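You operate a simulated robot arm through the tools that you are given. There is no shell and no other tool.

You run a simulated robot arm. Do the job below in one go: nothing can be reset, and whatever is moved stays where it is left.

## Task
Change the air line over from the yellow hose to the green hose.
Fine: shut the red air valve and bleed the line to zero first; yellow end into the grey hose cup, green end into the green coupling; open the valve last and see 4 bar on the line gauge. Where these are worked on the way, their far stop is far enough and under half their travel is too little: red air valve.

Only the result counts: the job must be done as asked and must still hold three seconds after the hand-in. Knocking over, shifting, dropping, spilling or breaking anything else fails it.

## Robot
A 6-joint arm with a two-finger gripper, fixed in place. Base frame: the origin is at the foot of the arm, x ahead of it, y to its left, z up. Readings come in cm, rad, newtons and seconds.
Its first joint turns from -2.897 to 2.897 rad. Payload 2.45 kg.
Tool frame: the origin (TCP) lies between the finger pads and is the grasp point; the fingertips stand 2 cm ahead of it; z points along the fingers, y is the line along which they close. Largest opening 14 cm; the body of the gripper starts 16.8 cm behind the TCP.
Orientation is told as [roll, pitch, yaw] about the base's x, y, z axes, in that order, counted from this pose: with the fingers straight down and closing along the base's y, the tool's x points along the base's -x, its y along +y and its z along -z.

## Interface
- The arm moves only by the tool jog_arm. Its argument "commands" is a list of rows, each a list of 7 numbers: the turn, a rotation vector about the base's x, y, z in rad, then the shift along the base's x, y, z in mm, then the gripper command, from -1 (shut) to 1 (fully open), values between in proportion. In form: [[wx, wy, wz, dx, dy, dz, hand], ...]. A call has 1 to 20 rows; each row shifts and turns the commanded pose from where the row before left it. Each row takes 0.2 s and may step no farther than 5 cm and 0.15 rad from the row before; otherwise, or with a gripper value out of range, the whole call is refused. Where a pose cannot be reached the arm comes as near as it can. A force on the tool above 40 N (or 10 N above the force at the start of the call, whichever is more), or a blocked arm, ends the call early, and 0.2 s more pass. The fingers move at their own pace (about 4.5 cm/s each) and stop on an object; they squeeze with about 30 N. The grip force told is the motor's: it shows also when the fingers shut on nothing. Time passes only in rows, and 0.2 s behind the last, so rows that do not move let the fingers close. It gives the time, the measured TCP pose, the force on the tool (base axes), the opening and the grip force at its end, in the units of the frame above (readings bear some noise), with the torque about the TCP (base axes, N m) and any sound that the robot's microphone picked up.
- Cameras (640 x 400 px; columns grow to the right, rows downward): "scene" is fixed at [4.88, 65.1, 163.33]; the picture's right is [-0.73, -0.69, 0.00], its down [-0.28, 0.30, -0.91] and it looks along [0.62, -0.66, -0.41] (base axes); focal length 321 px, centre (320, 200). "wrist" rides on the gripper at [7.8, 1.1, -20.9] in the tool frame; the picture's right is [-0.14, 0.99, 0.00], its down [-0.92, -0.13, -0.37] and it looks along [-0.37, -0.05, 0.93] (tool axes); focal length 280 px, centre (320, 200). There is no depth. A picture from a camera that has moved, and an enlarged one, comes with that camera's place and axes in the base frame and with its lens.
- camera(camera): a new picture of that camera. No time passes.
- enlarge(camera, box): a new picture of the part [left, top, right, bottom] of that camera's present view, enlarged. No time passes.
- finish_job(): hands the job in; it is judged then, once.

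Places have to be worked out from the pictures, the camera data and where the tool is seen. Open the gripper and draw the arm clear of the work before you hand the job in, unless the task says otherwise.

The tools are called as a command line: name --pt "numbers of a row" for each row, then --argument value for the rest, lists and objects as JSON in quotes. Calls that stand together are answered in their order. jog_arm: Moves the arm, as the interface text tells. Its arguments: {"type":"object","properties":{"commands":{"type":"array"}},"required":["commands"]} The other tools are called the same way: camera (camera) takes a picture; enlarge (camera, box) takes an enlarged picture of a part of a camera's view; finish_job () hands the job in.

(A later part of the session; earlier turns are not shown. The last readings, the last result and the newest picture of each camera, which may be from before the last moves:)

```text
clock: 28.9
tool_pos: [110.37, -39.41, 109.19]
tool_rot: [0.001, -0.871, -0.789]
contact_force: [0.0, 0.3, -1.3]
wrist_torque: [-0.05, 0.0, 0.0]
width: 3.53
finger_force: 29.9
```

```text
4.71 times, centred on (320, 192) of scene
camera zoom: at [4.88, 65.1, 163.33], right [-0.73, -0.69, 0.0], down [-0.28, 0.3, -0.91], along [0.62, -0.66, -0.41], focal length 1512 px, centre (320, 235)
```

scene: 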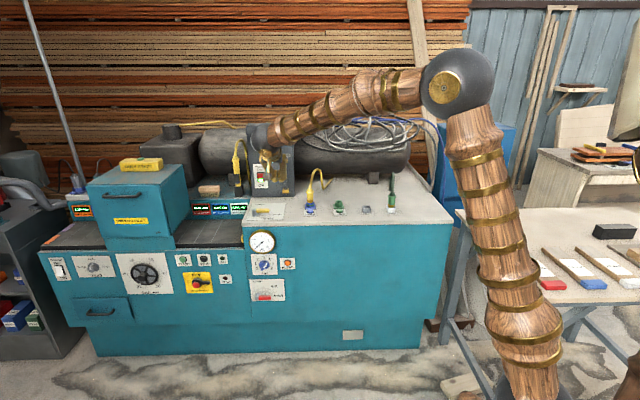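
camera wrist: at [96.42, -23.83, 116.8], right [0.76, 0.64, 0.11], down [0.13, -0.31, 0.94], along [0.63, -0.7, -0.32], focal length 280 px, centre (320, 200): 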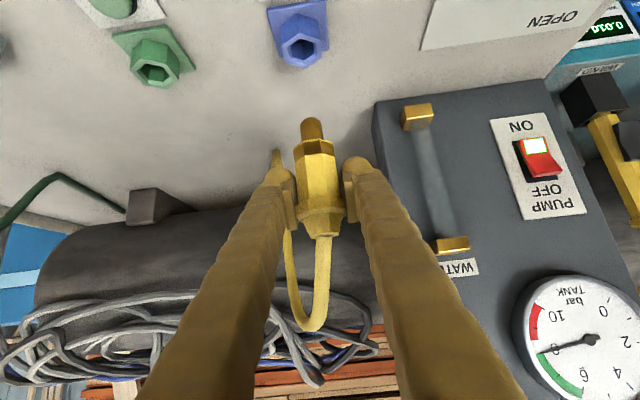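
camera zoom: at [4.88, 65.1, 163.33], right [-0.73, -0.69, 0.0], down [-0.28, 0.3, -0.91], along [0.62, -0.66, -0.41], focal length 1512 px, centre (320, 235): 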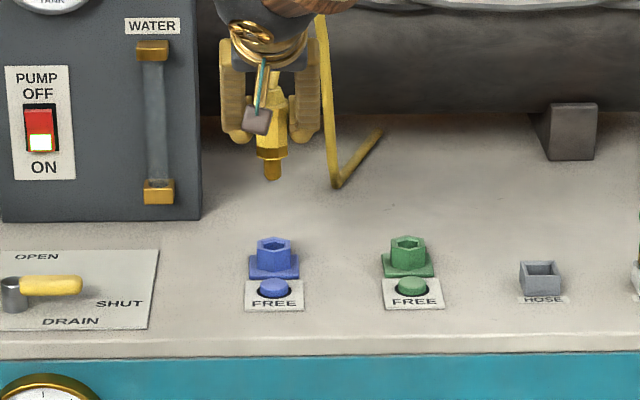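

The plug is out, with a round nose of about 2 cm. I'll carry it at this height over to the grey hose cup (Δl≈-27.8, Δd≈-6).

jog_arm --pt "0 0 0 -34.1 -22.0 0 -1" --pt "0 0 0 -34.1 -22.0 0 -1" --pt "0 0 0 -34.1 -22.0 0 -1" --pt "0 0 0 -34.1 -22.0 0 -1" --pt "0 0 0 -34.1 -22.0 0 -1" --pt "0 0 0 -34.1 -22.0 0 -1" --pt "0 0 0 -34.1 -22.0 0 -1" --pt "0 0 0 0 0 0 -1"

camera --camera "wrist"

camera --camera "scene"

enlarge --camera "scene" --box '[320, 150, 420, 225]'

```text
clock: 30.7
tool_pos: [86.42, -54.86, 109.27]
tool_rot: [0.003, -0.872, -0.786]
contact_force: [0.0, -0.2, -1.4]
wrist_torque: [0.01, 0.03, -0.04]
width: 3.53
finger_force: 30.3
```

```text
taken
camera wrist: at [72.52, -39.23, 116.8], right [0.76, 0.64, 0.11], down [0.13, -0.31, 0.94], along [0.63, -0.7, -0.32], focal length 280 px, centre (320, 200)
```

wrist: 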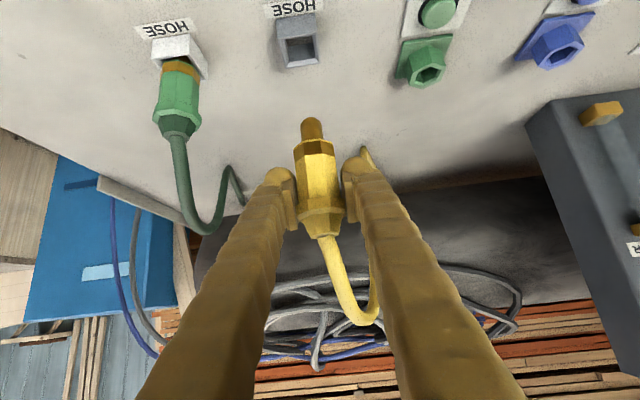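

```text
taken
```

scene: 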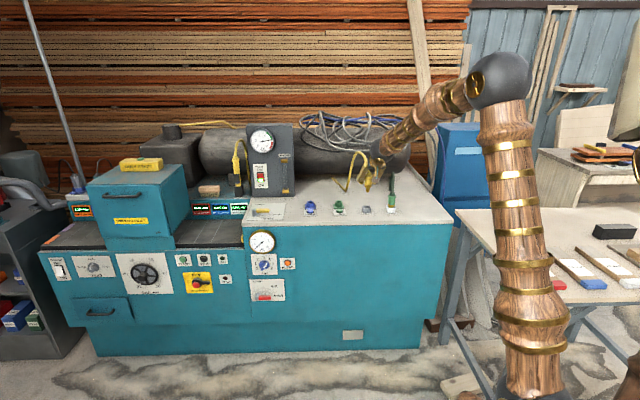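

```text
5.33 times, centred on (370, 188) of scene
camera zoom: at [4.88, 65.1, 163.33], right [-0.73, -0.69, 0.0], down [-0.28, 0.3, -0.91], along [0.62, -0.66, -0.41], focal length 1714 px, centre (53, 267)
```

zoom: 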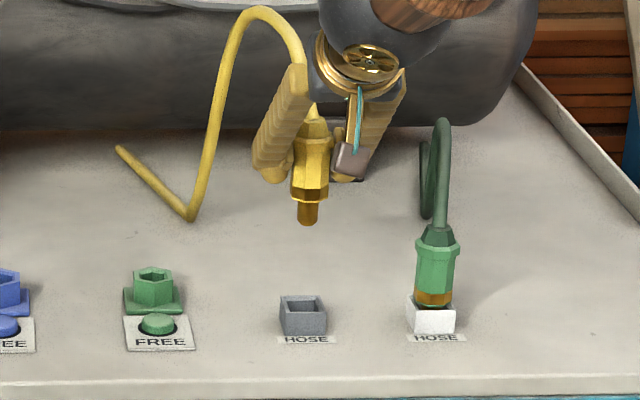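

I'll zoom in on the nose and the cup to work out the fine alignment.

enlarge --camera "wrist" --box '[260, 0, 380, 150]'

enlarge --camera "scene" --box '[350, 170, 400, 220]'

```text
2.67 times, centred on (320, 75) of wrist
camera zoom: at [72.52, -39.23, 116.8], right [0.76, 0.64, 0.11], down [0.13, -0.31, 0.94], along [0.63, -0.7, -0.32], focal length 748 px, centre (320, 533)
```

zoom: 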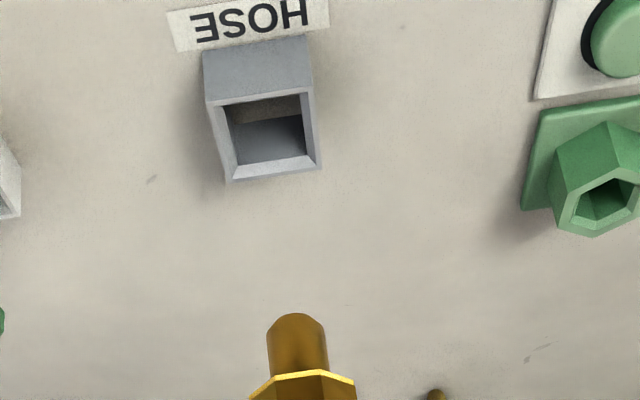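

```text
8.00 times, centred on (375, 195) of scene
camera zoom: at [4.88, 65.1, 163.33], right [-0.73, -0.69, 0.0], down [-0.28, 0.3, -0.91], along [0.62, -0.66, -0.41], focal length 2570 px, centre (-120, 240)
```

zoom: 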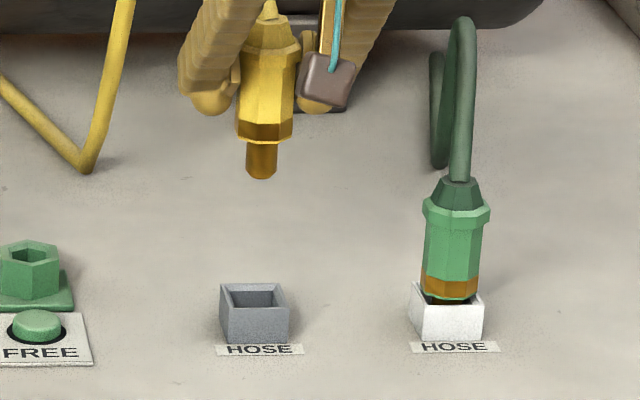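

The cup rim is at about d=99.8, l=22.3, z=94.8, and the nose tip hangs about 5.4 cm below the TCP. I'll lower to just above the rim and check the alignment again.

jog_arm --pt "0 0 0 0 0 -30 -1" --pt "0 0 0 0 0 -25 -1" --pt "0 0 0 0 0 -15 -1" --pt "0 0 0 0 0 0 -1"

camera --camera "wrist"

enlarge --camera "wrist" --box '[260, 50, 380, 200]'

enlarge --camera "scene" --box '[345, 180, 395, 220]'

```text
clock: 31.7
tool_pos: [86.56, -54.81, 102.27]
tool_rot: [0.001, -0.871, -0.788]
contact_force: [0.4, -0.2, -0.9]
wrist_torque: [-0.04, 0.0, -0.01]
width: 3.53
finger_force: 29.8
```

```text
taken
camera wrist: at [72.58, -39.24, 109.68], right [0.76, 0.64, 0.11], down [0.13, -0.31, 0.94], along [0.63, -0.7, -0.32], focal length 280 px, centre (320, 200)
```

wrist: 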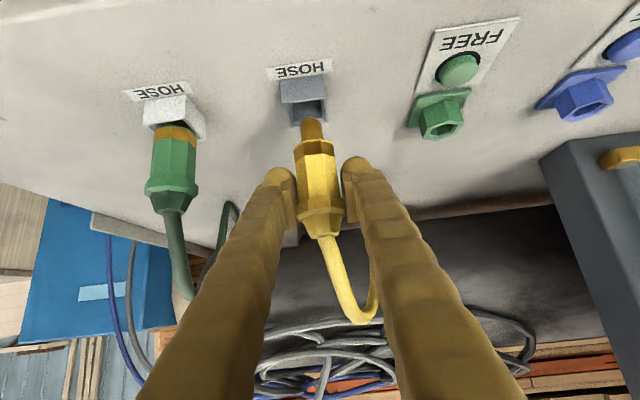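

```text
2.67 times, centred on (320, 125) of wrist
camera zoom: at [72.58, -39.24, 109.68], right [0.76, 0.64, 0.11], down [0.13, -0.31, 0.94], along [0.63, -0.7, -0.32], focal length 748 px, centre (320, 400)
```

zoom: 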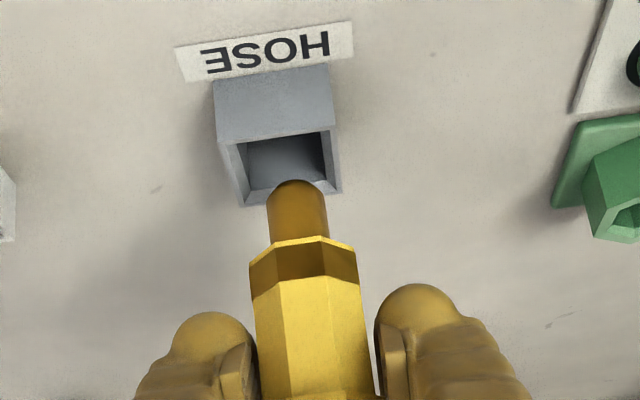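

```text
10.00 times, centred on (370, 200) of scene
camera zoom: at [4.88, 65.1, 163.33], right [-0.73, -0.69, 0.0], down [-0.28, 0.3, -0.91], along [0.62, -0.66, -0.41], focal length 3213 px, centre (-180, 200)
```

zoom: 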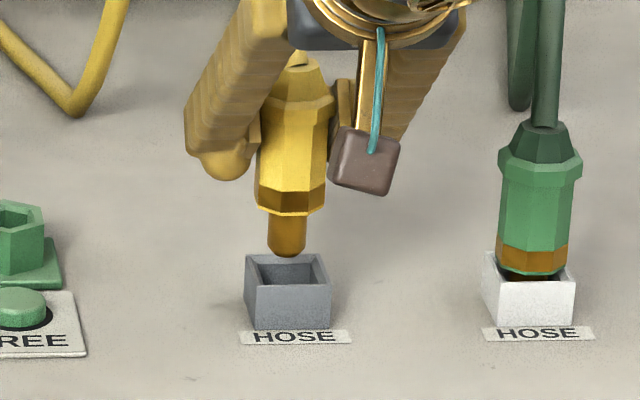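

Accounting for the nose's end-face ellipse, the nose is about 0.25 cm too far left and 0.2 cm short in depth, so the match is nearly perfect. I'll nudge it by that and lower it into the cup.

jog_arm --pt "0 0 0 -0.4 -3.2 0 -1" --pt "0 0 0 0 0 -10 -1" --pt "0 0 0 0 0 -8 -1" --pt "0 0 0 0 0 -5 -1"

enlarge --camera "wrist" --box '[260, 50, 380, 200]'

enlarge --camera "scene" --box '[345, 180, 395, 220]'

```text
clock: 32.7
tool_pos: [86.56, -55.1, 99.87]
tool_rot: [0.001, -0.872, -0.787]
contact_force: [-0.5, 0.8, -0.6]
wrist_torque: [-0.01, -0.01, 0.01]
width: 3.56
finger_force: 30.0
```

```text
2.67 times, centred on (320, 125) of wrist
camera zoom: at [72.51, -39.5, 107.35], right [0.76, 0.64, 0.11], down [0.13, -0.31, 0.94], along [0.63, -0.7, -0.32], focal length 748 px, centre (320, 400)
```

zoom: 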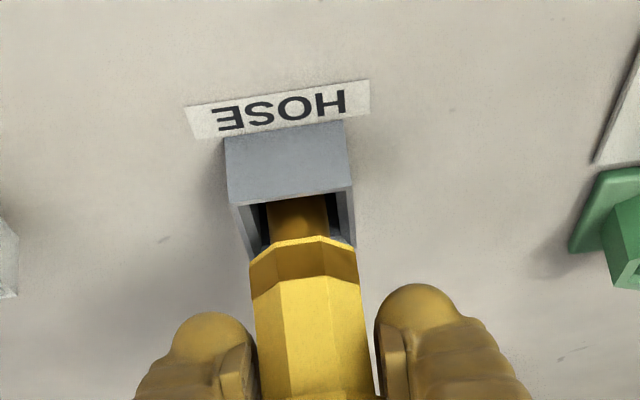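

```text
10.00 times, centred on (370, 200) of scene
camera zoom: at [4.88, 65.1, 163.33], right [-0.73, -0.69, 0.0], down [-0.28, 0.3, -0.91], along [0.62, -0.66, -0.41], focal length 3213 px, centre (-180, 200)
```

zoom: 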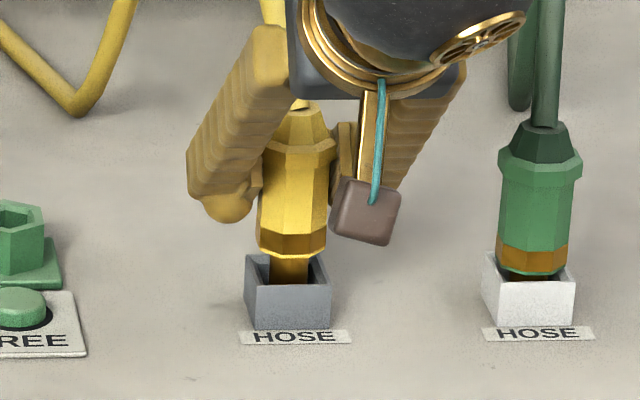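

The nose is inside the cup and centred. Compared with the green plug in its cup, about 1 cm of drop remains, so I'll creep down until it seats.

jog_arm --pt "0 0 0 0 0 -4 -1" --pt "0 0 0 0 0 -3 -1" --pt "0 0 0 0 0 -2 -1" --pt "0 0 0 0 0 -2 -1" --pt "0 0 0 0 0 0 -1"

enlarge --camera "wrist" --box '[260, 50, 380, 200]'

enlarge --camera "scene" --box '[345, 180, 395, 220]'

```text
clock: 33.9
tool_pos: [86.44, -55.08, 98.95]
tool_rot: [0.001, -0.872, -0.786]
contact_force: [0.2, 0.0, -2.1]
wrist_torque: [0.0, 0.01, -0.02]
width: 3.52
finger_force: 29.8
```

```text
2.67 times, centred on (320, 125) of wrist
camera zoom: at [72.5, -39.53, 106.3], right [0.76, 0.64, 0.11], down [0.13, -0.31, 0.94], along [0.63, -0.7, -0.32], focal length 748 px, centre (320, 400)
```

zoom: 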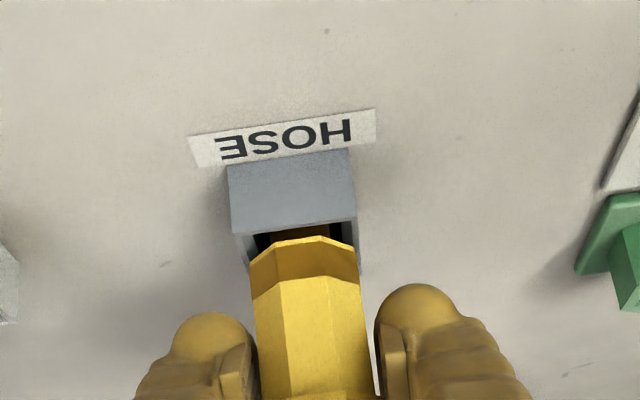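

```text
10.00 times, centred on (370, 200) of scene
camera zoom: at [4.88, 65.1, 163.33], right [-0.73, -0.69, 0.0], down [-0.28, 0.3, -0.91], along [0.62, -0.66, -0.41], focal length 3213 px, centre (-180, 200)
```

zoom: 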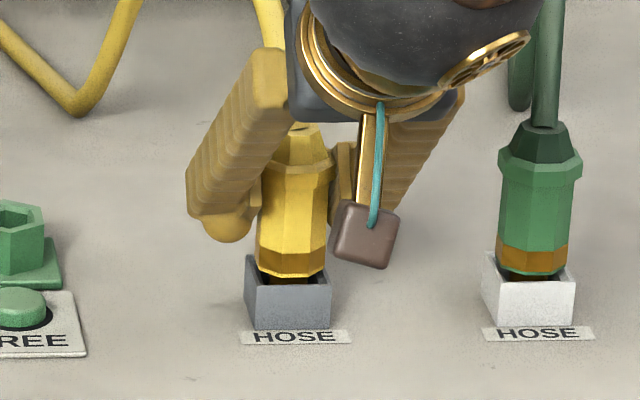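

The height now matches the green plug, but there is no upward reaction yet. I'll go down a few more millimetres until I feel it seat.

jog_arm --pt "0 0 0 0 0 -2 -1" --pt "0 0 0 0 0 -2 -1" --pt "0 0 0 0 0 -2 -1"

enlarge --camera "scene" --box '[345, 180, 395, 220]'

```text
clock: 34.7
tool_pos: [86.49, -55.23, 98.5]
tool_rot: [0.004, -0.876, -0.789]
contact_force: [-1.3, -1.6, 30.8]
wrist_torque: [0.02, 0.12, 0.03]
width: 3.57
finger_force: 30.0
```

```text
10.00 times, centred on (370, 200) of scene
camera zoom: at [4.88, 65.1, 163.33], right [-0.73, -0.69, 0.0], down [-0.28, 0.3, -0.91], along [0.62, -0.66, -0.41], focal length 3213 px, centre (-180, 200)
```

zoom: 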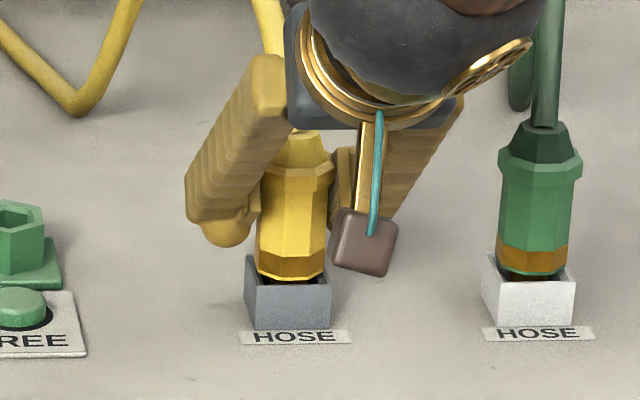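

Seated, with about 30 N of reaction. I'll relieve the load, open the fingers and retreat along the tool axis.

jog_arm --pt "0 0 0 0 0 3 -1" --pt "0 0 0 0 0 0 -0.3" --pt "0 0 0 0 0 0 0.0" --pt "0 0 0 0 0 0 0.15" --pt "0 0 0 0 0 0 0.15" --pt "0 0 0 0 0 0 0.15" --pt "0 0 0 0 0 0 0.15"

enlarge --camera "wrist" --box '[220, 50, 420, 300]'

enlarge --camera "scene" --box '[345, 180, 395, 220]'

```text
clock: 36.3
tool_pos: [86.48, -55.11, 98.51]
tool_rot: [0.002, -0.871, -0.787]
contact_force: [-0.1, -0.1, -0.5]
wrist_torque: [0.02, 0.02, -0.01]
width: 8.06
finger_force: 0.1
```

```text
1.60 times, centred on (320, 175) of wrist
camera zoom: at [72.48, -39.53, 106.01], right [0.76, 0.64, 0.11], down [0.13, -0.31, 0.94], along [0.63, -0.7, -0.32], focal length 449 px, centre (320, 240)
```

zoom: 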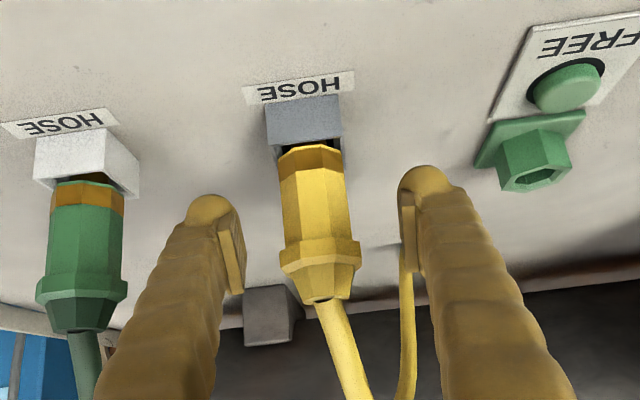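

```text
10.00 times, centred on (370, 200) of scene
camera zoom: at [4.88, 65.1, 163.33], right [-0.73, -0.69, 0.0], down [-0.28, 0.3, -0.91], along [0.62, -0.66, -0.41], focal length 3213 px, centre (-180, 200)
```

zoom: 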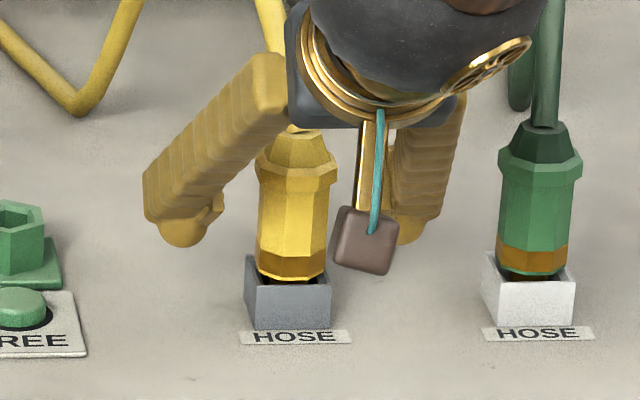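

The yellow plug stands upright in the grey cup on its own. I'll retreat, then line up in front of the green plug.

jog_arm --pt "0 0 0 -16.3 16.3 19.3 0.15" --pt "0 0 0 -16.3 16.3 19.3 0.15" --pt "0 0 0 -16.3 16.3 19.3 0.15" --pt "0 0 0 -28 -28 0 0.15" --pt "0 0 0 -28 -28 0 0.15" --pt "0 0 0 -28 -28 0 0.15" --pt "0 0 0 0 0 0 0.15"

camera --camera "wrist"

enlarge --camera "scene" --box '[330, 150, 430, 225]'

```text
clock: 37.9
tool_pos: [73.17, -58.72, 104.34]
tool_rot: [0.001, -0.872, -0.787]
contact_force: [0.4, 0.5, -0.2]
wrist_torque: [-0.02, 0.0, 0.0]
width: 8.02
finger_force: 0.1
```

```text
taken
camera wrist: at [59.13, -43.05, 111.88], right [0.76, 0.64, 0.11], down [0.13, -0.31, 0.94], along [0.63, -0.7, -0.32], focal length 280 px, centre (320, 200)
```

wrist: 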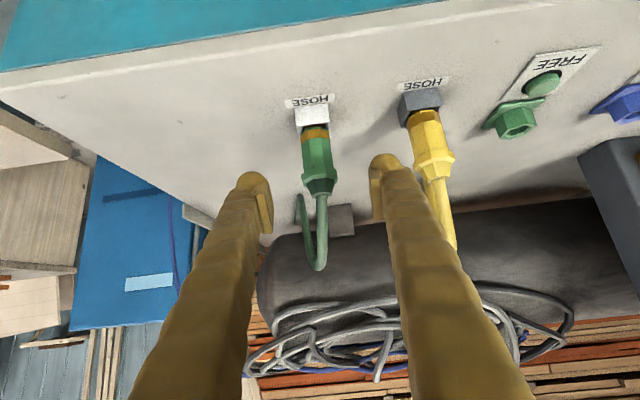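

```text
5.33 times, centred on (380, 188) of scene
camera zoom: at [4.88, 65.1, 163.33], right [-0.73, -0.69, 0.0], down [-0.28, 0.3, -0.91], along [0.62, -0.66, -0.41], focal length 1714 px, centre (0, 267)
```

zoom: 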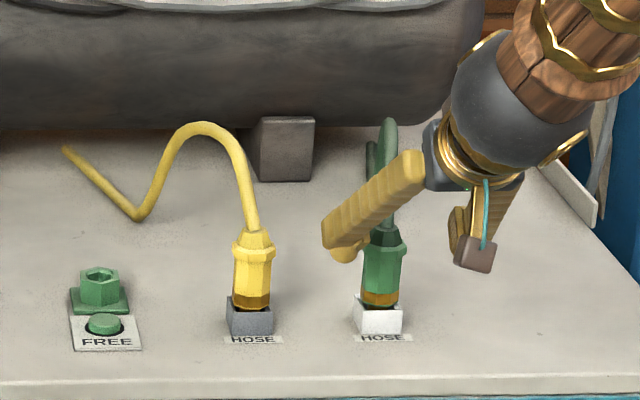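

The green plug is centred between the fingers (l≈10.2). I'll slide in along the tool axis and close on it.

jog_arm --pt "0 0 0 16.3 -16.3 -19.4 0.15" --pt "0 0 0 16.3 -16.3 -19.4 0.15" --pt "0 0 0 16.3 -16.3 -19.4 0.15" --pt "0 0 0 0 0 0 0.15"

camera --camera "wrist"

enlarge --camera "scene" --box '[345, 170, 425, 225]'

```text
clock: 38.9
tool_pos: [78.08, -63.7, 98.49]
tool_rot: [0.001, -0.871, -0.788]
contact_force: [-0.6, -0.4, -0.2]
wrist_torque: [0.01, 0.01, -0.02]
width: 8.07
finger_force: 0.0
```

```text
taken
camera wrist: at [64.16, -47.89, 105.98], right [0.76, 0.64, 0.11], down [0.13, -0.31, 0.94], along [0.63, -0.7, -0.32], focal length 280 px, centre (320, 200)
```

wrist: 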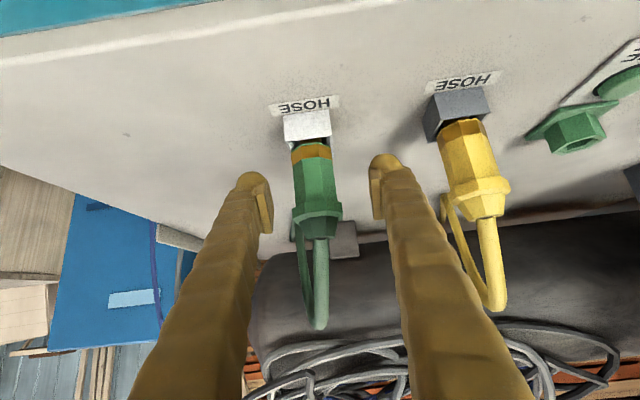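

```text
7.27 times, centred on (385, 198) of scene
camera zoom: at [4.88, 65.1, 163.33], right [-0.73, -0.69, 0.0], down [-0.28, 0.3, -0.91], along [0.62, -0.66, -0.41], focal length 2337 px, centre (-153, 218)
```

zoom: 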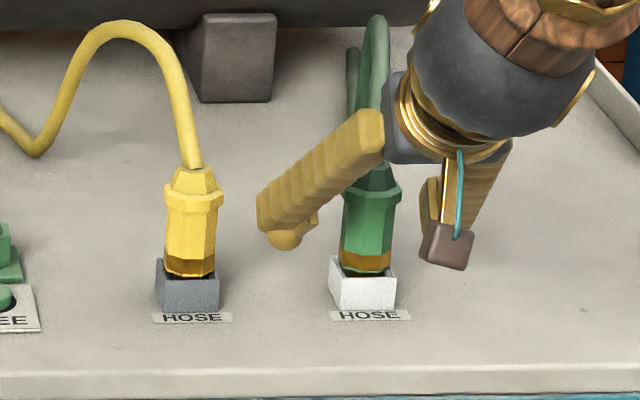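

The position around the green body looks good. I'll close and then lift it straight out of the white cup.

jog_arm --pt "0 0 0 0 0 0 -1" --pt "0 0 0 0 0 0 -1" --pt "0 0 0 0 0 0 -1" --pt "0 0 0 0 0 0 -1" --pt "0 0 0 0 0 0 -1" --pt "0 0 0 0 0 4 -1" --pt "0 0 0 0 0 10 -1" --pt "0 0 0 0 0 20 -1" --pt "0 0 0 0 0 30 -1" --pt "0 0 0 0 0 40 -1" --pt "0 0 0 0 0 40 -1" --pt "0 0 0 0 0 0 -1"

camera --camera "wrist"

camera --camera "scene"

```text
clock: 41.5
tool_pos: [78.06, -63.56, 112.93]
tool_rot: [0.002, -0.87, -0.786]
contact_force: [-0.4, -0.6, -1.3]
wrist_torque: [0.01, 0.03, 0.01]
width: 3.54
finger_force: 30.1
```

```text
taken
camera wrist: at [64.06, -47.91, 120.44], right [0.76, 0.64, 0.11], down [0.13, -0.31, 0.94], along [0.63, -0.7, -0.32], focal length 280 px, centre (320, 200)
```

wrist: 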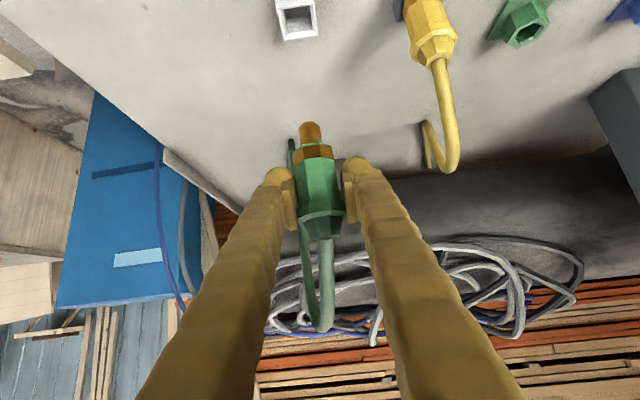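

```text
taken
```

scene: 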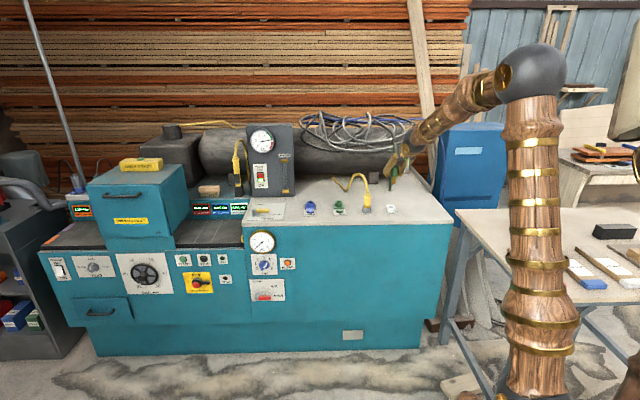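

I have the green plug. I'll raise it above the yellow hose's arc (top around z≈111) and carry it over to above the green coupling.

jog_arm --pt "0 0 0 0 0 35 -1" --pt "0 0 0 0 0 35 -1" --pt "0 0 0 36.8 23.3 0 -1" --pt "0 0 0 36.8 23.3 0 -1" --pt "0 0 0 36.8 23.3 0 -1" --pt "0 0 0 36.8 23.3 0 -1" --pt "0 0 0 36.8 23.3 0 -1" --pt "0 0 0 36.8 23.3 0 -1" --pt "0 0 0 0 0 -40 -1" --pt "0 0 0 0 0 -40 -1" --pt "0 0 0 0 0 0 -1"

camera --camera "wrist"

enlarge --camera "wrist" --box '[250, 0, 390, 170]'

enlarge --camera "scene" --box '[305, 150, 405, 225]'

```text
clock: 43.9
tool_pos: [100.12, -49.55, 111.82]
tool_rot: [0.003, -0.871, -0.787]
contact_force: [-0.4, 0.4, -1.3]
wrist_torque: [0.03, -0.02, -0.01]
width: 3.52
finger_force: 30.4
```

```text
taken
camera wrist: at [86.2, -33.92, 119.29], right [0.76, 0.64, 0.11], down [0.13, -0.31, 0.94], along [0.63, -0.7, -0.32], focal length 280 px, centre (320, 200)
```

wrist: 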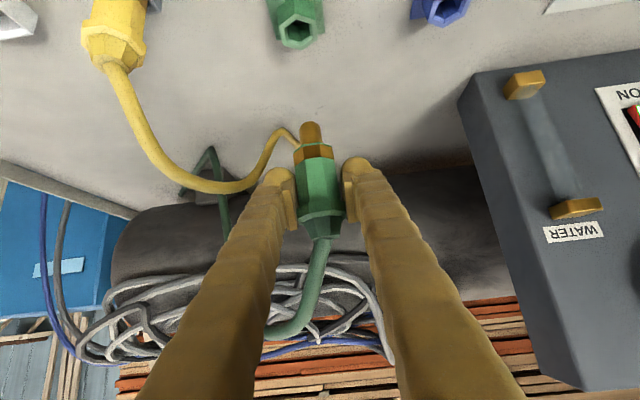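

```text
2.35 times, centred on (320, 85) of wrist
camera zoom: at [86.2, -33.92, 119.29], right [0.76, 0.64, 0.11], down [0.13, -0.31, 0.94], along [0.63, -0.7, -0.32], focal length 660 px, centre (320, 471)
```

zoom: 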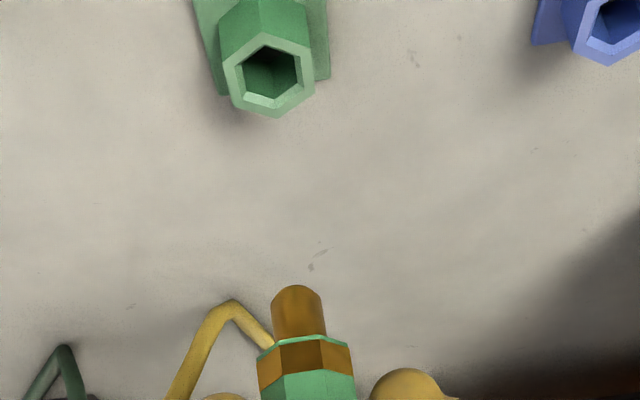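

```text
5.33 times, centred on (355, 188) of scene
camera zoom: at [4.88, 65.1, 163.33], right [-0.73, -0.69, 0.0], down [-0.28, 0.3, -0.91], along [0.62, -0.66, -0.41], focal length 1714 px, centre (133, 267)
```

zoom: 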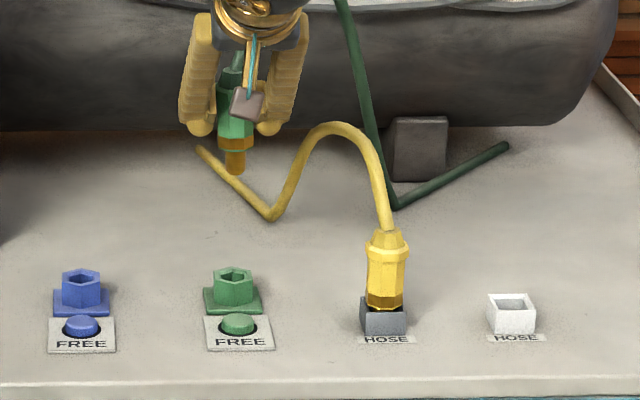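

The nose (d≈105.0, l≈35.8) and the green coupling (d≈105.0, l≈35.75) look aligned. I'll lower to about 1 cm above the rim and recheck.

jog_arm --pt "0 0 0 0 0 -35 -1" --pt "0 0 0 0 0 -35 -1" --pt "0 0 0 0 0 -22 -1" --pt "0 0 0 0 0 0 -1"

enlarge --camera "wrist" --box '[260, 50, 380, 200]'

enlarge --camera "scene" --box '[315, 180, 365, 220]'

```text
clock: 44.9
tool_pos: [100.21, -49.49, 102.6]
tool_rot: [0.002, -0.872, -0.787]
contact_force: [-0.1, 0.3, -1.9]
wrist_torque: [0.03, 0.01, -0.01]
width: 3.54
finger_force: 29.9
```

```text
2.67 times, centred on (320, 125) of wrist
camera zoom: at [86.21, -33.89, 110.2], right [0.76, 0.64, 0.11], down [0.13, -0.31, 0.94], along [0.63, -0.7, -0.32], focal length 748 px, centre (320, 400)
```

zoom: 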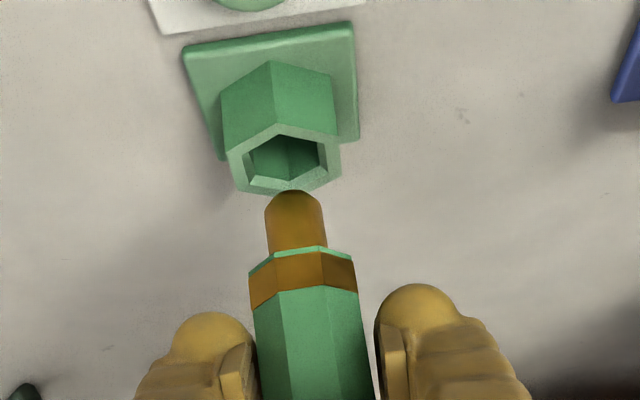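

```text
10.00 times, centred on (340, 200) of scene
camera zoom: at [4.88, 65.1, 163.33], right [-0.73, -0.69, 0.0], down [-0.28, 0.3, -0.91], along [0.62, -0.66, -0.41], focal length 3213 px, centre (120, 200)
```

zoom: 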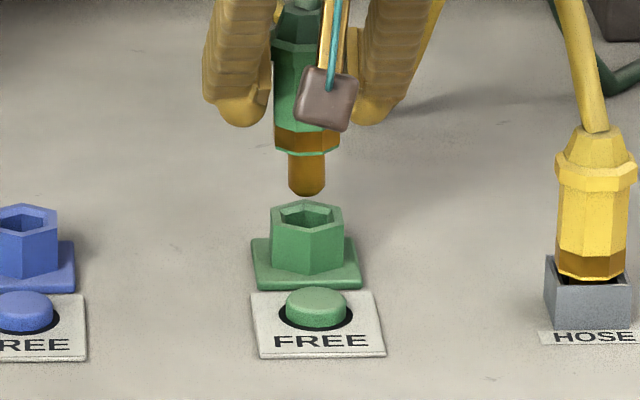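

Comparing this with how the blue coupling looked when the yellow plug was seated, the alignment is within about 0.1–0.2 cm. I'll lower in small steps and watch the force and picture.

jog_arm --pt "0 0 0 -0.5 -0.5 -5 -1" --pt "0 0 0 0 0 -3 -1" --pt "0 0 0 0 0 0 -1"

enlarge --camera "wrist" --box '[260, 50, 380, 200]'

enlarge --camera "scene" --box '[315, 180, 365, 220]'

```text
clock: 45.7
tool_pos: [100.0, -49.6, 101.89]
tool_rot: [0.0, -0.872, -0.787]
contact_force: [-0.9, -1.5, -1.4]
wrist_torque: [-0.03, 0.0, 0.03]
width: 3.53
finger_force: 30.6
```

```text
2.67 times, centred on (320, 125) of wrist
camera zoom: at [86.15, -33.98, 109.39], right [0.76, 0.64, 0.11], down [0.13, -0.31, 0.94], along [0.63, -0.7, -0.32], focal length 748 px, centre (320, 400)
```

zoom: 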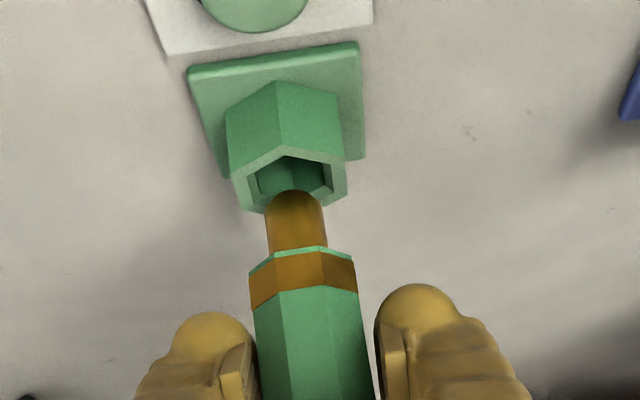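

```text
10.00 times, centred on (340, 200) of scene
camera zoom: at [4.88, 65.1, 163.33], right [-0.73, -0.69, 0.0], down [-0.28, 0.3, -0.91], along [0.62, -0.66, -0.41], focal length 3213 px, centre (120, 200)
```

zoom: 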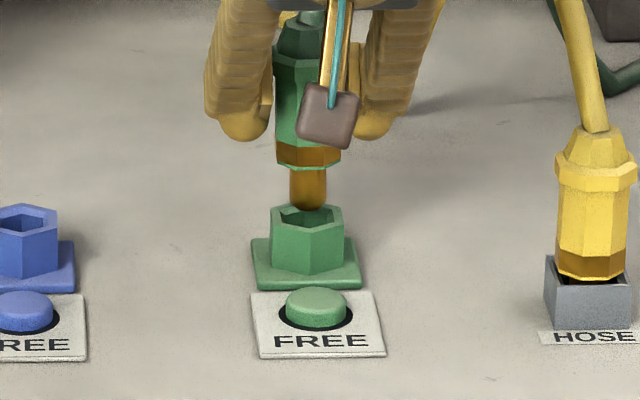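

The nose is just above the rim and may be slightly too deep (d by 0.2–0.5 cm). I'll shift back 2.5 mm and ease down a bit more, watching the force.

jog_arm --pt "0 0 0 -1.8 1.8 0 -1" --pt "0 0 0 0 0 -3 -1" --pt "0 0 0 0 0 -2 -1" --pt "0 0 0 0 0 0 -1"

enlarge --camera "wrist" --box '[290, 90, 350, 150]'

enlarge --camera "scene" --box '[325, 190, 355, 215]'

```text
clock: 46.7
tool_pos: [99.89, -49.53, 101.28]
tool_rot: [0.001, -0.871, -0.789]
contact_force: [0.5, -0.6, -1.9]
wrist_torque: [0.02, 0.0, -0.01]
width: 3.56
finger_force: 30.4
```

```text
6.67 times, centred on (320, 120) of wrist
camera zoom: at [85.95, -33.8, 108.86], right [0.76, 0.64, 0.11], down [0.13, -0.31, 0.94], along [0.63, -0.7, -0.32], focal length 1869 px, centre (320, 733)
```

zoom: 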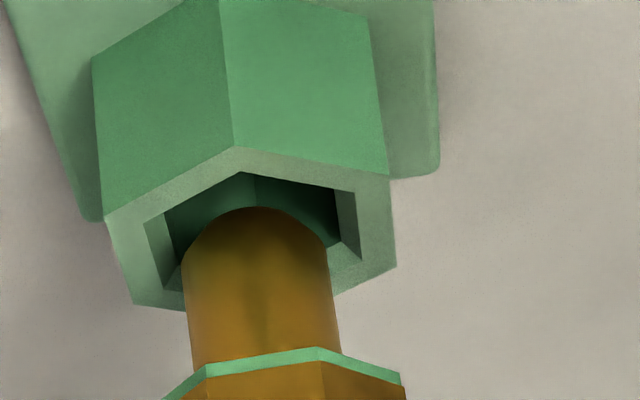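

```text
16.00 times, centred on (340, 202) of scene
camera zoom: at [4.88, 65.1, 163.33], right [-0.73, -0.69, 0.0], down [-0.28, 0.3, -0.91], along [0.62, -0.66, -0.41], focal length 5141 px, centre (0, 160)
```

zoom: 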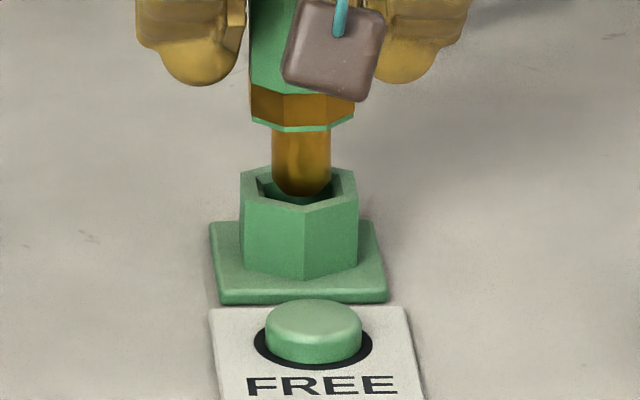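

Both views show the nose centred over the hex opening at about rim level. I'll press it down in small steps, expecting to seat about 2.2 cm lower.

jog_arm --pt "0 0 0 0 0 -4 -1" --pt "0 0 0 0 0 -4 -1" --pt "0 0 0 0 0 -4 -1" --pt "0 0 0 0 0 -4 -1" --pt "0 0 0 0 0 0 -1"

enlarge --camera "wrist" --box '[280, 90, 360, 150]'

enlarge --camera "scene" --box '[325, 185, 355, 215]'

```text
clock: 47.9
tool_pos: [99.88, -49.49, 99.86]
tool_rot: [0.002, -0.871, -0.786]
contact_force: [-0.6, 0.2, -0.6]
wrist_torque: [-0.02, -0.01, 0.01]
width: 3.55
finger_force: 29.6
```

```text
6.67 times, centred on (320, 120) of wrist
camera zoom: at [85.97, -33.83, 107.29], right [0.76, 0.64, 0.11], down [0.13, -0.31, 0.94], along [0.63, -0.7, -0.32], focal length 1869 px, centre (320, 733)
```

zoom: 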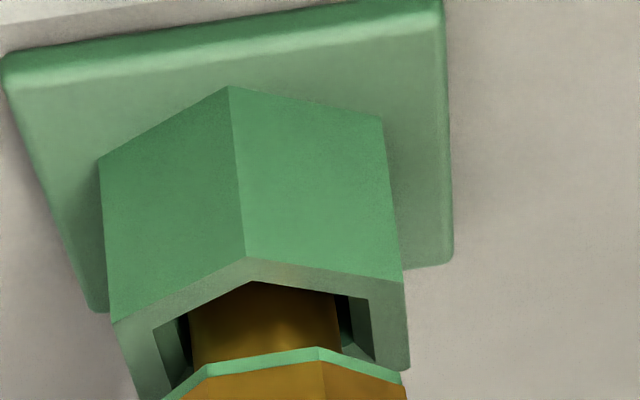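

```text
13.33 times, centred on (340, 200) of scene
camera zoom: at [4.88, 65.1, 163.33], right [-0.73, -0.69, 0.0], down [-0.28, 0.3, -0.91], along [0.62, -0.66, -0.41], focal length 4284 px, centre (53, 200)
```

zoom: 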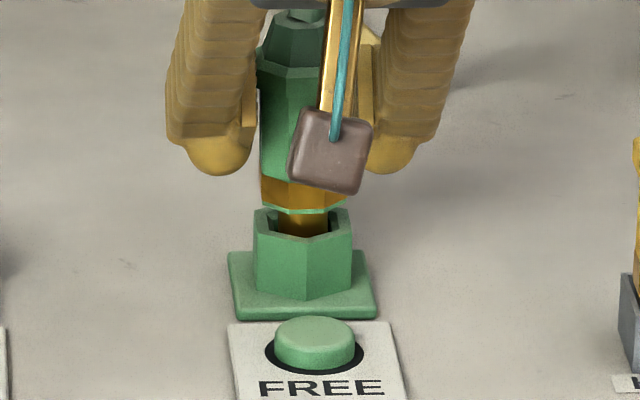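

The nose has slid in with no resistance. I'll continue down until it clicks.

jog_arm --pt "0 0 0 0 0 -4 -1" --pt "0 0 0 0 0 -3 -1" --pt "0 0 0 0 0 -2 -1" --pt "0 0 0 0 0 -2 -1" --pt "0 0 0 0 0 0 -1"

enlarge --camera "wrist" --box '[280, 90, 360, 150]'

enlarge --camera "scene" --box '[325, 185, 355, 215]'

```text
clock: 49.1
tool_pos: [99.99, -49.52, 98.91]
tool_rot: [0.003, -0.873, -0.789]
contact_force: [-2.2, -3.2, 31.0]
wrist_torque: [-0.01, 0.07, -0.04]
width: 3.57
finger_force: 29.6
```

```text
6.67 times, centred on (320, 120) of wrist
camera zoom: at [85.96, -33.86, 106.39], right [0.76, 0.64, 0.11], down [0.13, -0.31, 0.94], along [0.63, -0.71, -0.32], focal length 1869 px, centre (320, 733)
```

zoom: 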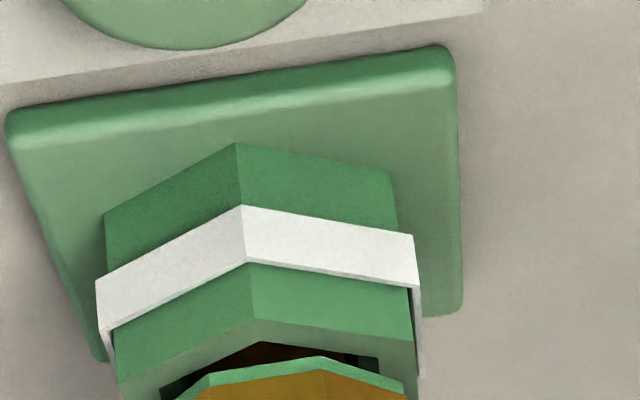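

```text
13.33 times, centred on (340, 200) of scene
camera zoom: at [4.88, 65.1, 163.33], right [-0.73, -0.69, 0.0], down [-0.28, 0.3, -0.91], along [0.62, -0.66, -0.41], focal length 4284 px, centre (53, 200)
```

zoom: 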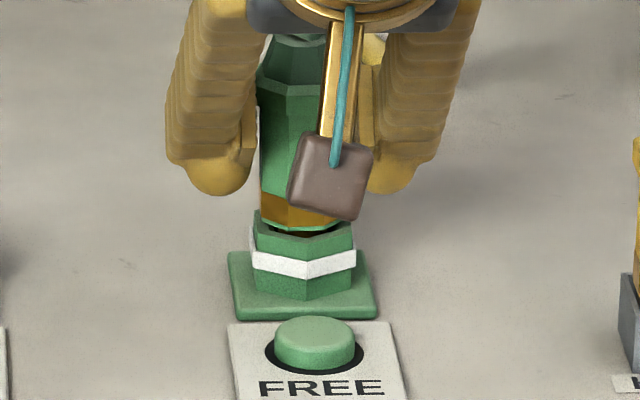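

A white lock ring has appeared on the green coupling and the plug reads 31 N of seating force, so it is latched. I'll relieve the load, open and back away.

jog_arm --pt "0 0 0 0 0 2 -1" --pt "0 0 0 0 0 1 -1" --pt "0 0 0 0 0 0 -1"

enlarge --camera "scene" --box '[325, 185, 355, 215]'

```text
clock: 49.9
tool_pos: [99.87, -49.41, 98.9]
tool_rot: [0.002, -0.868, -0.787]
contact_force: [1.2, -1.7, 8.1]
wrist_torque: [-0.07, -0.08, -0.02]
width: 3.53
finger_force: 29.7
```

```text
13.33 times, centred on (340, 200) of scene
camera zoom: at [4.88, 65.1, 163.33], right [-0.73, -0.69, 0.0], down [-0.28, 0.3, -0.91], along [0.62, -0.66, -0.41], focal length 4284 px, centre (53, 200)
```

zoom: 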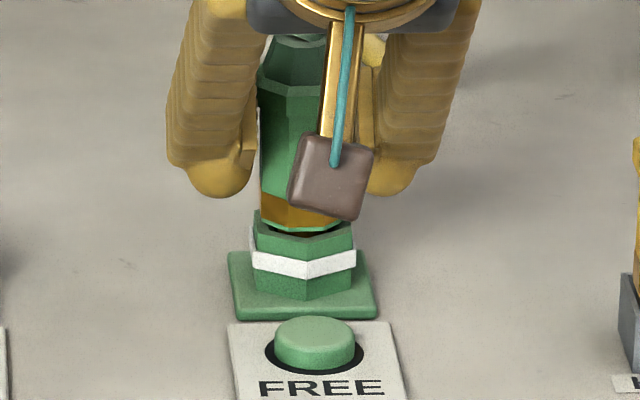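

The load is off and the ring is still on. I'll open and retreat along the tool axis.

jog_arm --pt "0 0 0 0 0 0 -0.4" --pt "0 0 0 0 0 0 -0.1" --pt "0 0 0 0 0 0 0.0" --pt "0 0 0 0 0 0 0.0" --pt "0 0 0 0 0 0 0.0" --pt "0 0 0 -16.3 16.3 19.4 0.0" --pt "0 0 0 -16.3 16.3 19.4 0.0" --pt "0 0 0 -16.3 16.3 19.4 0.0" --pt "0 0 0 -16.3 16.3 19.4 0.0" --pt "0 0 0 0 0 0 0.0"

camera --camera "wrist"

enlarge --camera "scene" --box '[300, 150, 410, 225]'

```text
clock: 52.1
tool_pos: [93.41, -42.93, 106.72]
tool_rot: [0.003, -0.872, -0.787]
contact_force: [0.2, -0.7, -0.2]
wrist_torque: [0.02, 0.03, -0.02]
width: 7.0
finger_force: 0.0
```

```text
taken
camera wrist: at [79.4, -27.31, 114.2], right [0.76, 0.64, 0.11], down [0.13, -0.31, 0.94], along [0.63, -0.7, -0.32], focal length 280 px, centre (320, 200)
```

wrist: 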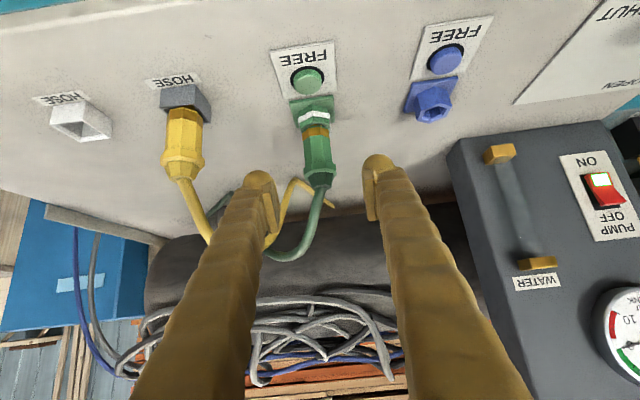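

```text
5.33 times, centred on (355, 188) of scene
camera zoom: at [4.88, 65.1, 163.33], right [-0.73, -0.69, 0.0], down [-0.28, 0.3, -0.91], along [0.62, -0.66, -0.41], focal length 1714 px, centre (133, 267)
```

zoom: 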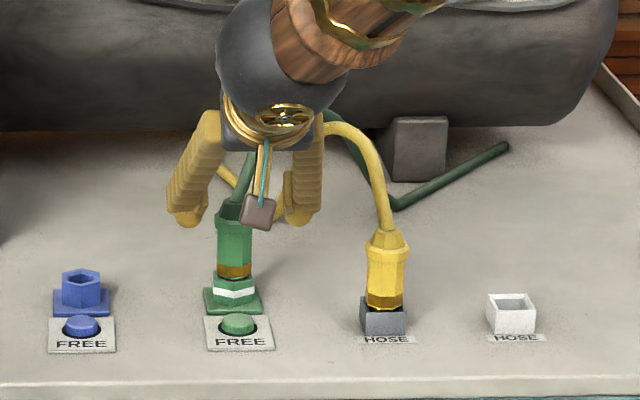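

Both plugs are in place: green locked with its ring showing, yellow upright in the grey cup. I'll pull back, close the fingers, and swing round the front towards the red lever.

jog_arm --pt "0 0 0 -31.8 31.8 20 0.0" --pt "0 0 0 -31.8 31.8 20 0.0" --pt "0 0 0 -31.8 31.8 20 -1" --pt "0 0 0 -31.8 31.8 20 -1" --pt "0 0 0 4.8 45.8 -10 -1" --pt "0 0 0 4.8 45.8 -10 -1" --pt "0 0 0 4.8 45.8 -10 -1" --pt "0 0 0 4.8 45.8 -10 -1" --pt "0 0 0 4.8 45.8 -10 -1"

jog_arm --pt "-0.0354 -0.0354 0 17.9 20.2 -39 -1" --pt "-0.0354 -0.0354 0 17.9 20.2 -39 -1" --pt "-0.0354 -0.0354 0 17.9 20.2 -39 -1" --pt "-0.0354 -0.0354 0 17.9 20.2 -39 -1" --pt "-0.0354 -0.0354 0 17.9 20.2 -39 -1" --pt "-0.0354 -0.0354 0 17.9 20.2 -39 -1" --pt "-0.0354 -0.0354 0 17.9 20.2 -39 -1" --pt "-0.0354 -0.0354 0 17.9 20.2 -39 -1" --pt "-0.0354 -0.0354 0 17.9 20.2 -39 -1" --pt "-0.0354 -0.0354 0 17.9 20.2 -39 -1" --pt "-0.0354 -0.0354 0 17.9 20.2 -39 -1" --pt "-0.0354 -0.0354 0 17.9 20.2 -39 -1" --pt "-0.03 -0.03 0 0 0 0 -1"

camera --camera "wrist"

camera --camera "scene"

```text
clock: 54.1
tool_pos: [82.91, -7.27, 109.83]
tool_rot: [0.004, -0.871, -0.789]
contact_force: [0.3, 0.4, 0.6]
wrist_torque: [0.0, 0.02, 0.02]
width: 0.0
finger_force: 29.7
```

```text
clock: 56.9
tool_pos: [104.39, 17.05, 62.93]
tool_rot: [0.028, -1.516, -0.812]
contact_force: [-0.8, -0.8, -0.4]
wrist_torque: [0.04, 0.03, 0.01]
width: 0.0
finger_force: 29.9
```

```text
taken
camera wrist: at [90.37, 32.83, 56.28], right [0.71, 0.7, 0.14], down [-0.32, 0.13, 0.94], along [0.63, -0.71, 0.31], focal length 280 px, centre (320, 200)
```

wrist: 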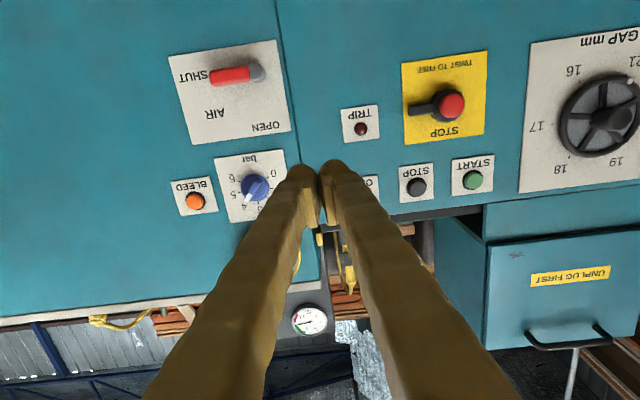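

```text
taken
```

scene: 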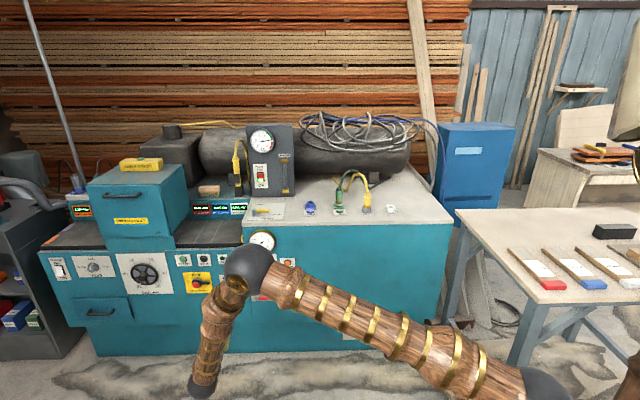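

The lever lies at SHUT, pointing right from its pivot at l≈77.6, z≈49.8. I'll come in just below its handle (l≈72, z≈45.5), stopping short of the face to check.

jog_arm --pt "0 0 0 4.3 -32.4 -24.9 -1" --pt "0 0 0 4.3 -32.4 -24.9 -1" --pt "0 0 0 4.3 -32.4 -24.9 -1" --pt "0 0 0 4.3 -32.4 -24.9 -1" --pt "0 0 0 4.3 -32.4 -24.9 -1" --pt "0 0 0 4.3 -32.4 -24.9 -1" --pt "0 0 0 4.3 -32.4 -24.9 -1"

camera --camera "wrist"

```text
clock: 58.5
tool_pos: [107.46, -5.61, 45.53]
tool_rot: [0.033, -1.515, -0.817]
contact_force: [-0.7, 0.3, 0.6]
wrist_torque: [-0.01, 0.05, -0.03]
width: 0.0
finger_force: 29.1
```

```text
taken
camera wrist: at [93.34, 10.17, 38.94], right [0.7, 0.7, 0.14], down [-0.32, 0.13, 0.94], along [0.64, -0.71, 0.31], focal length 280 px, centre (320, 200)
```

wrist: 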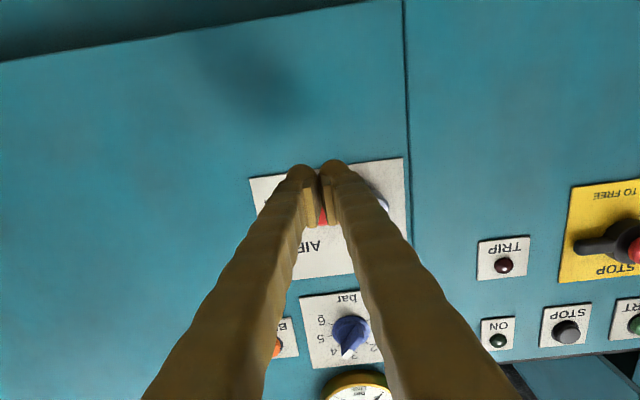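

The fingertips are below the handle with about 1.5 cm of clearance. I'll advance 6 cm in depth, then start lifting the handle along its arc.

jog_arm --pt "0 0 0 21.9 -21.9 0 -1" --pt "0 0 0 21.9 -21.9 0 -1" --pt "0 0 0 0 0 12 -1" --pt "0 0 0 -1.4 -1.4 12 -1" --pt "0 0 0 -2 -2 12 -1" --pt "0 0 0 -0.7 -0.7 12 -1" --pt "0 0 0 0.7 0.7 12 -1"

camera --camera "wrist"

```text
clock: 60.1
tool_pos: [111.49, -10.42, 51.54]
tool_rot: [0.026, -1.516, -0.81]
contact_force: [-0.6, 0.3, -0.4]
wrist_torque: [0.0, 0.02, 0.0]
width: 0.0
finger_force: 29.6
```

```text
taken
camera wrist: at [97.37, 5.38, 44.92], right [0.71, 0.7, 0.14], down [-0.32, 0.13, 0.94], along [0.64, -0.71, 0.31], focal length 280 px, centre (320, 200)
```

wrist: 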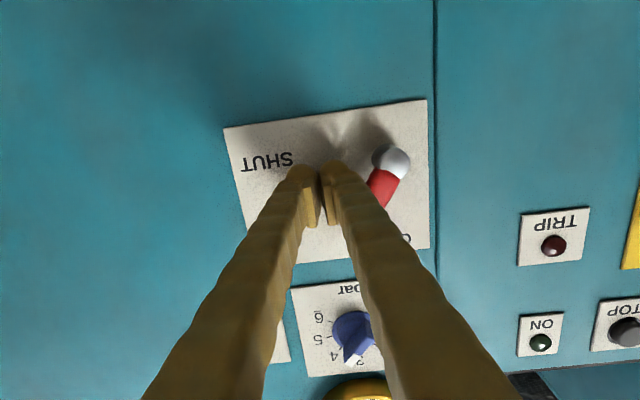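

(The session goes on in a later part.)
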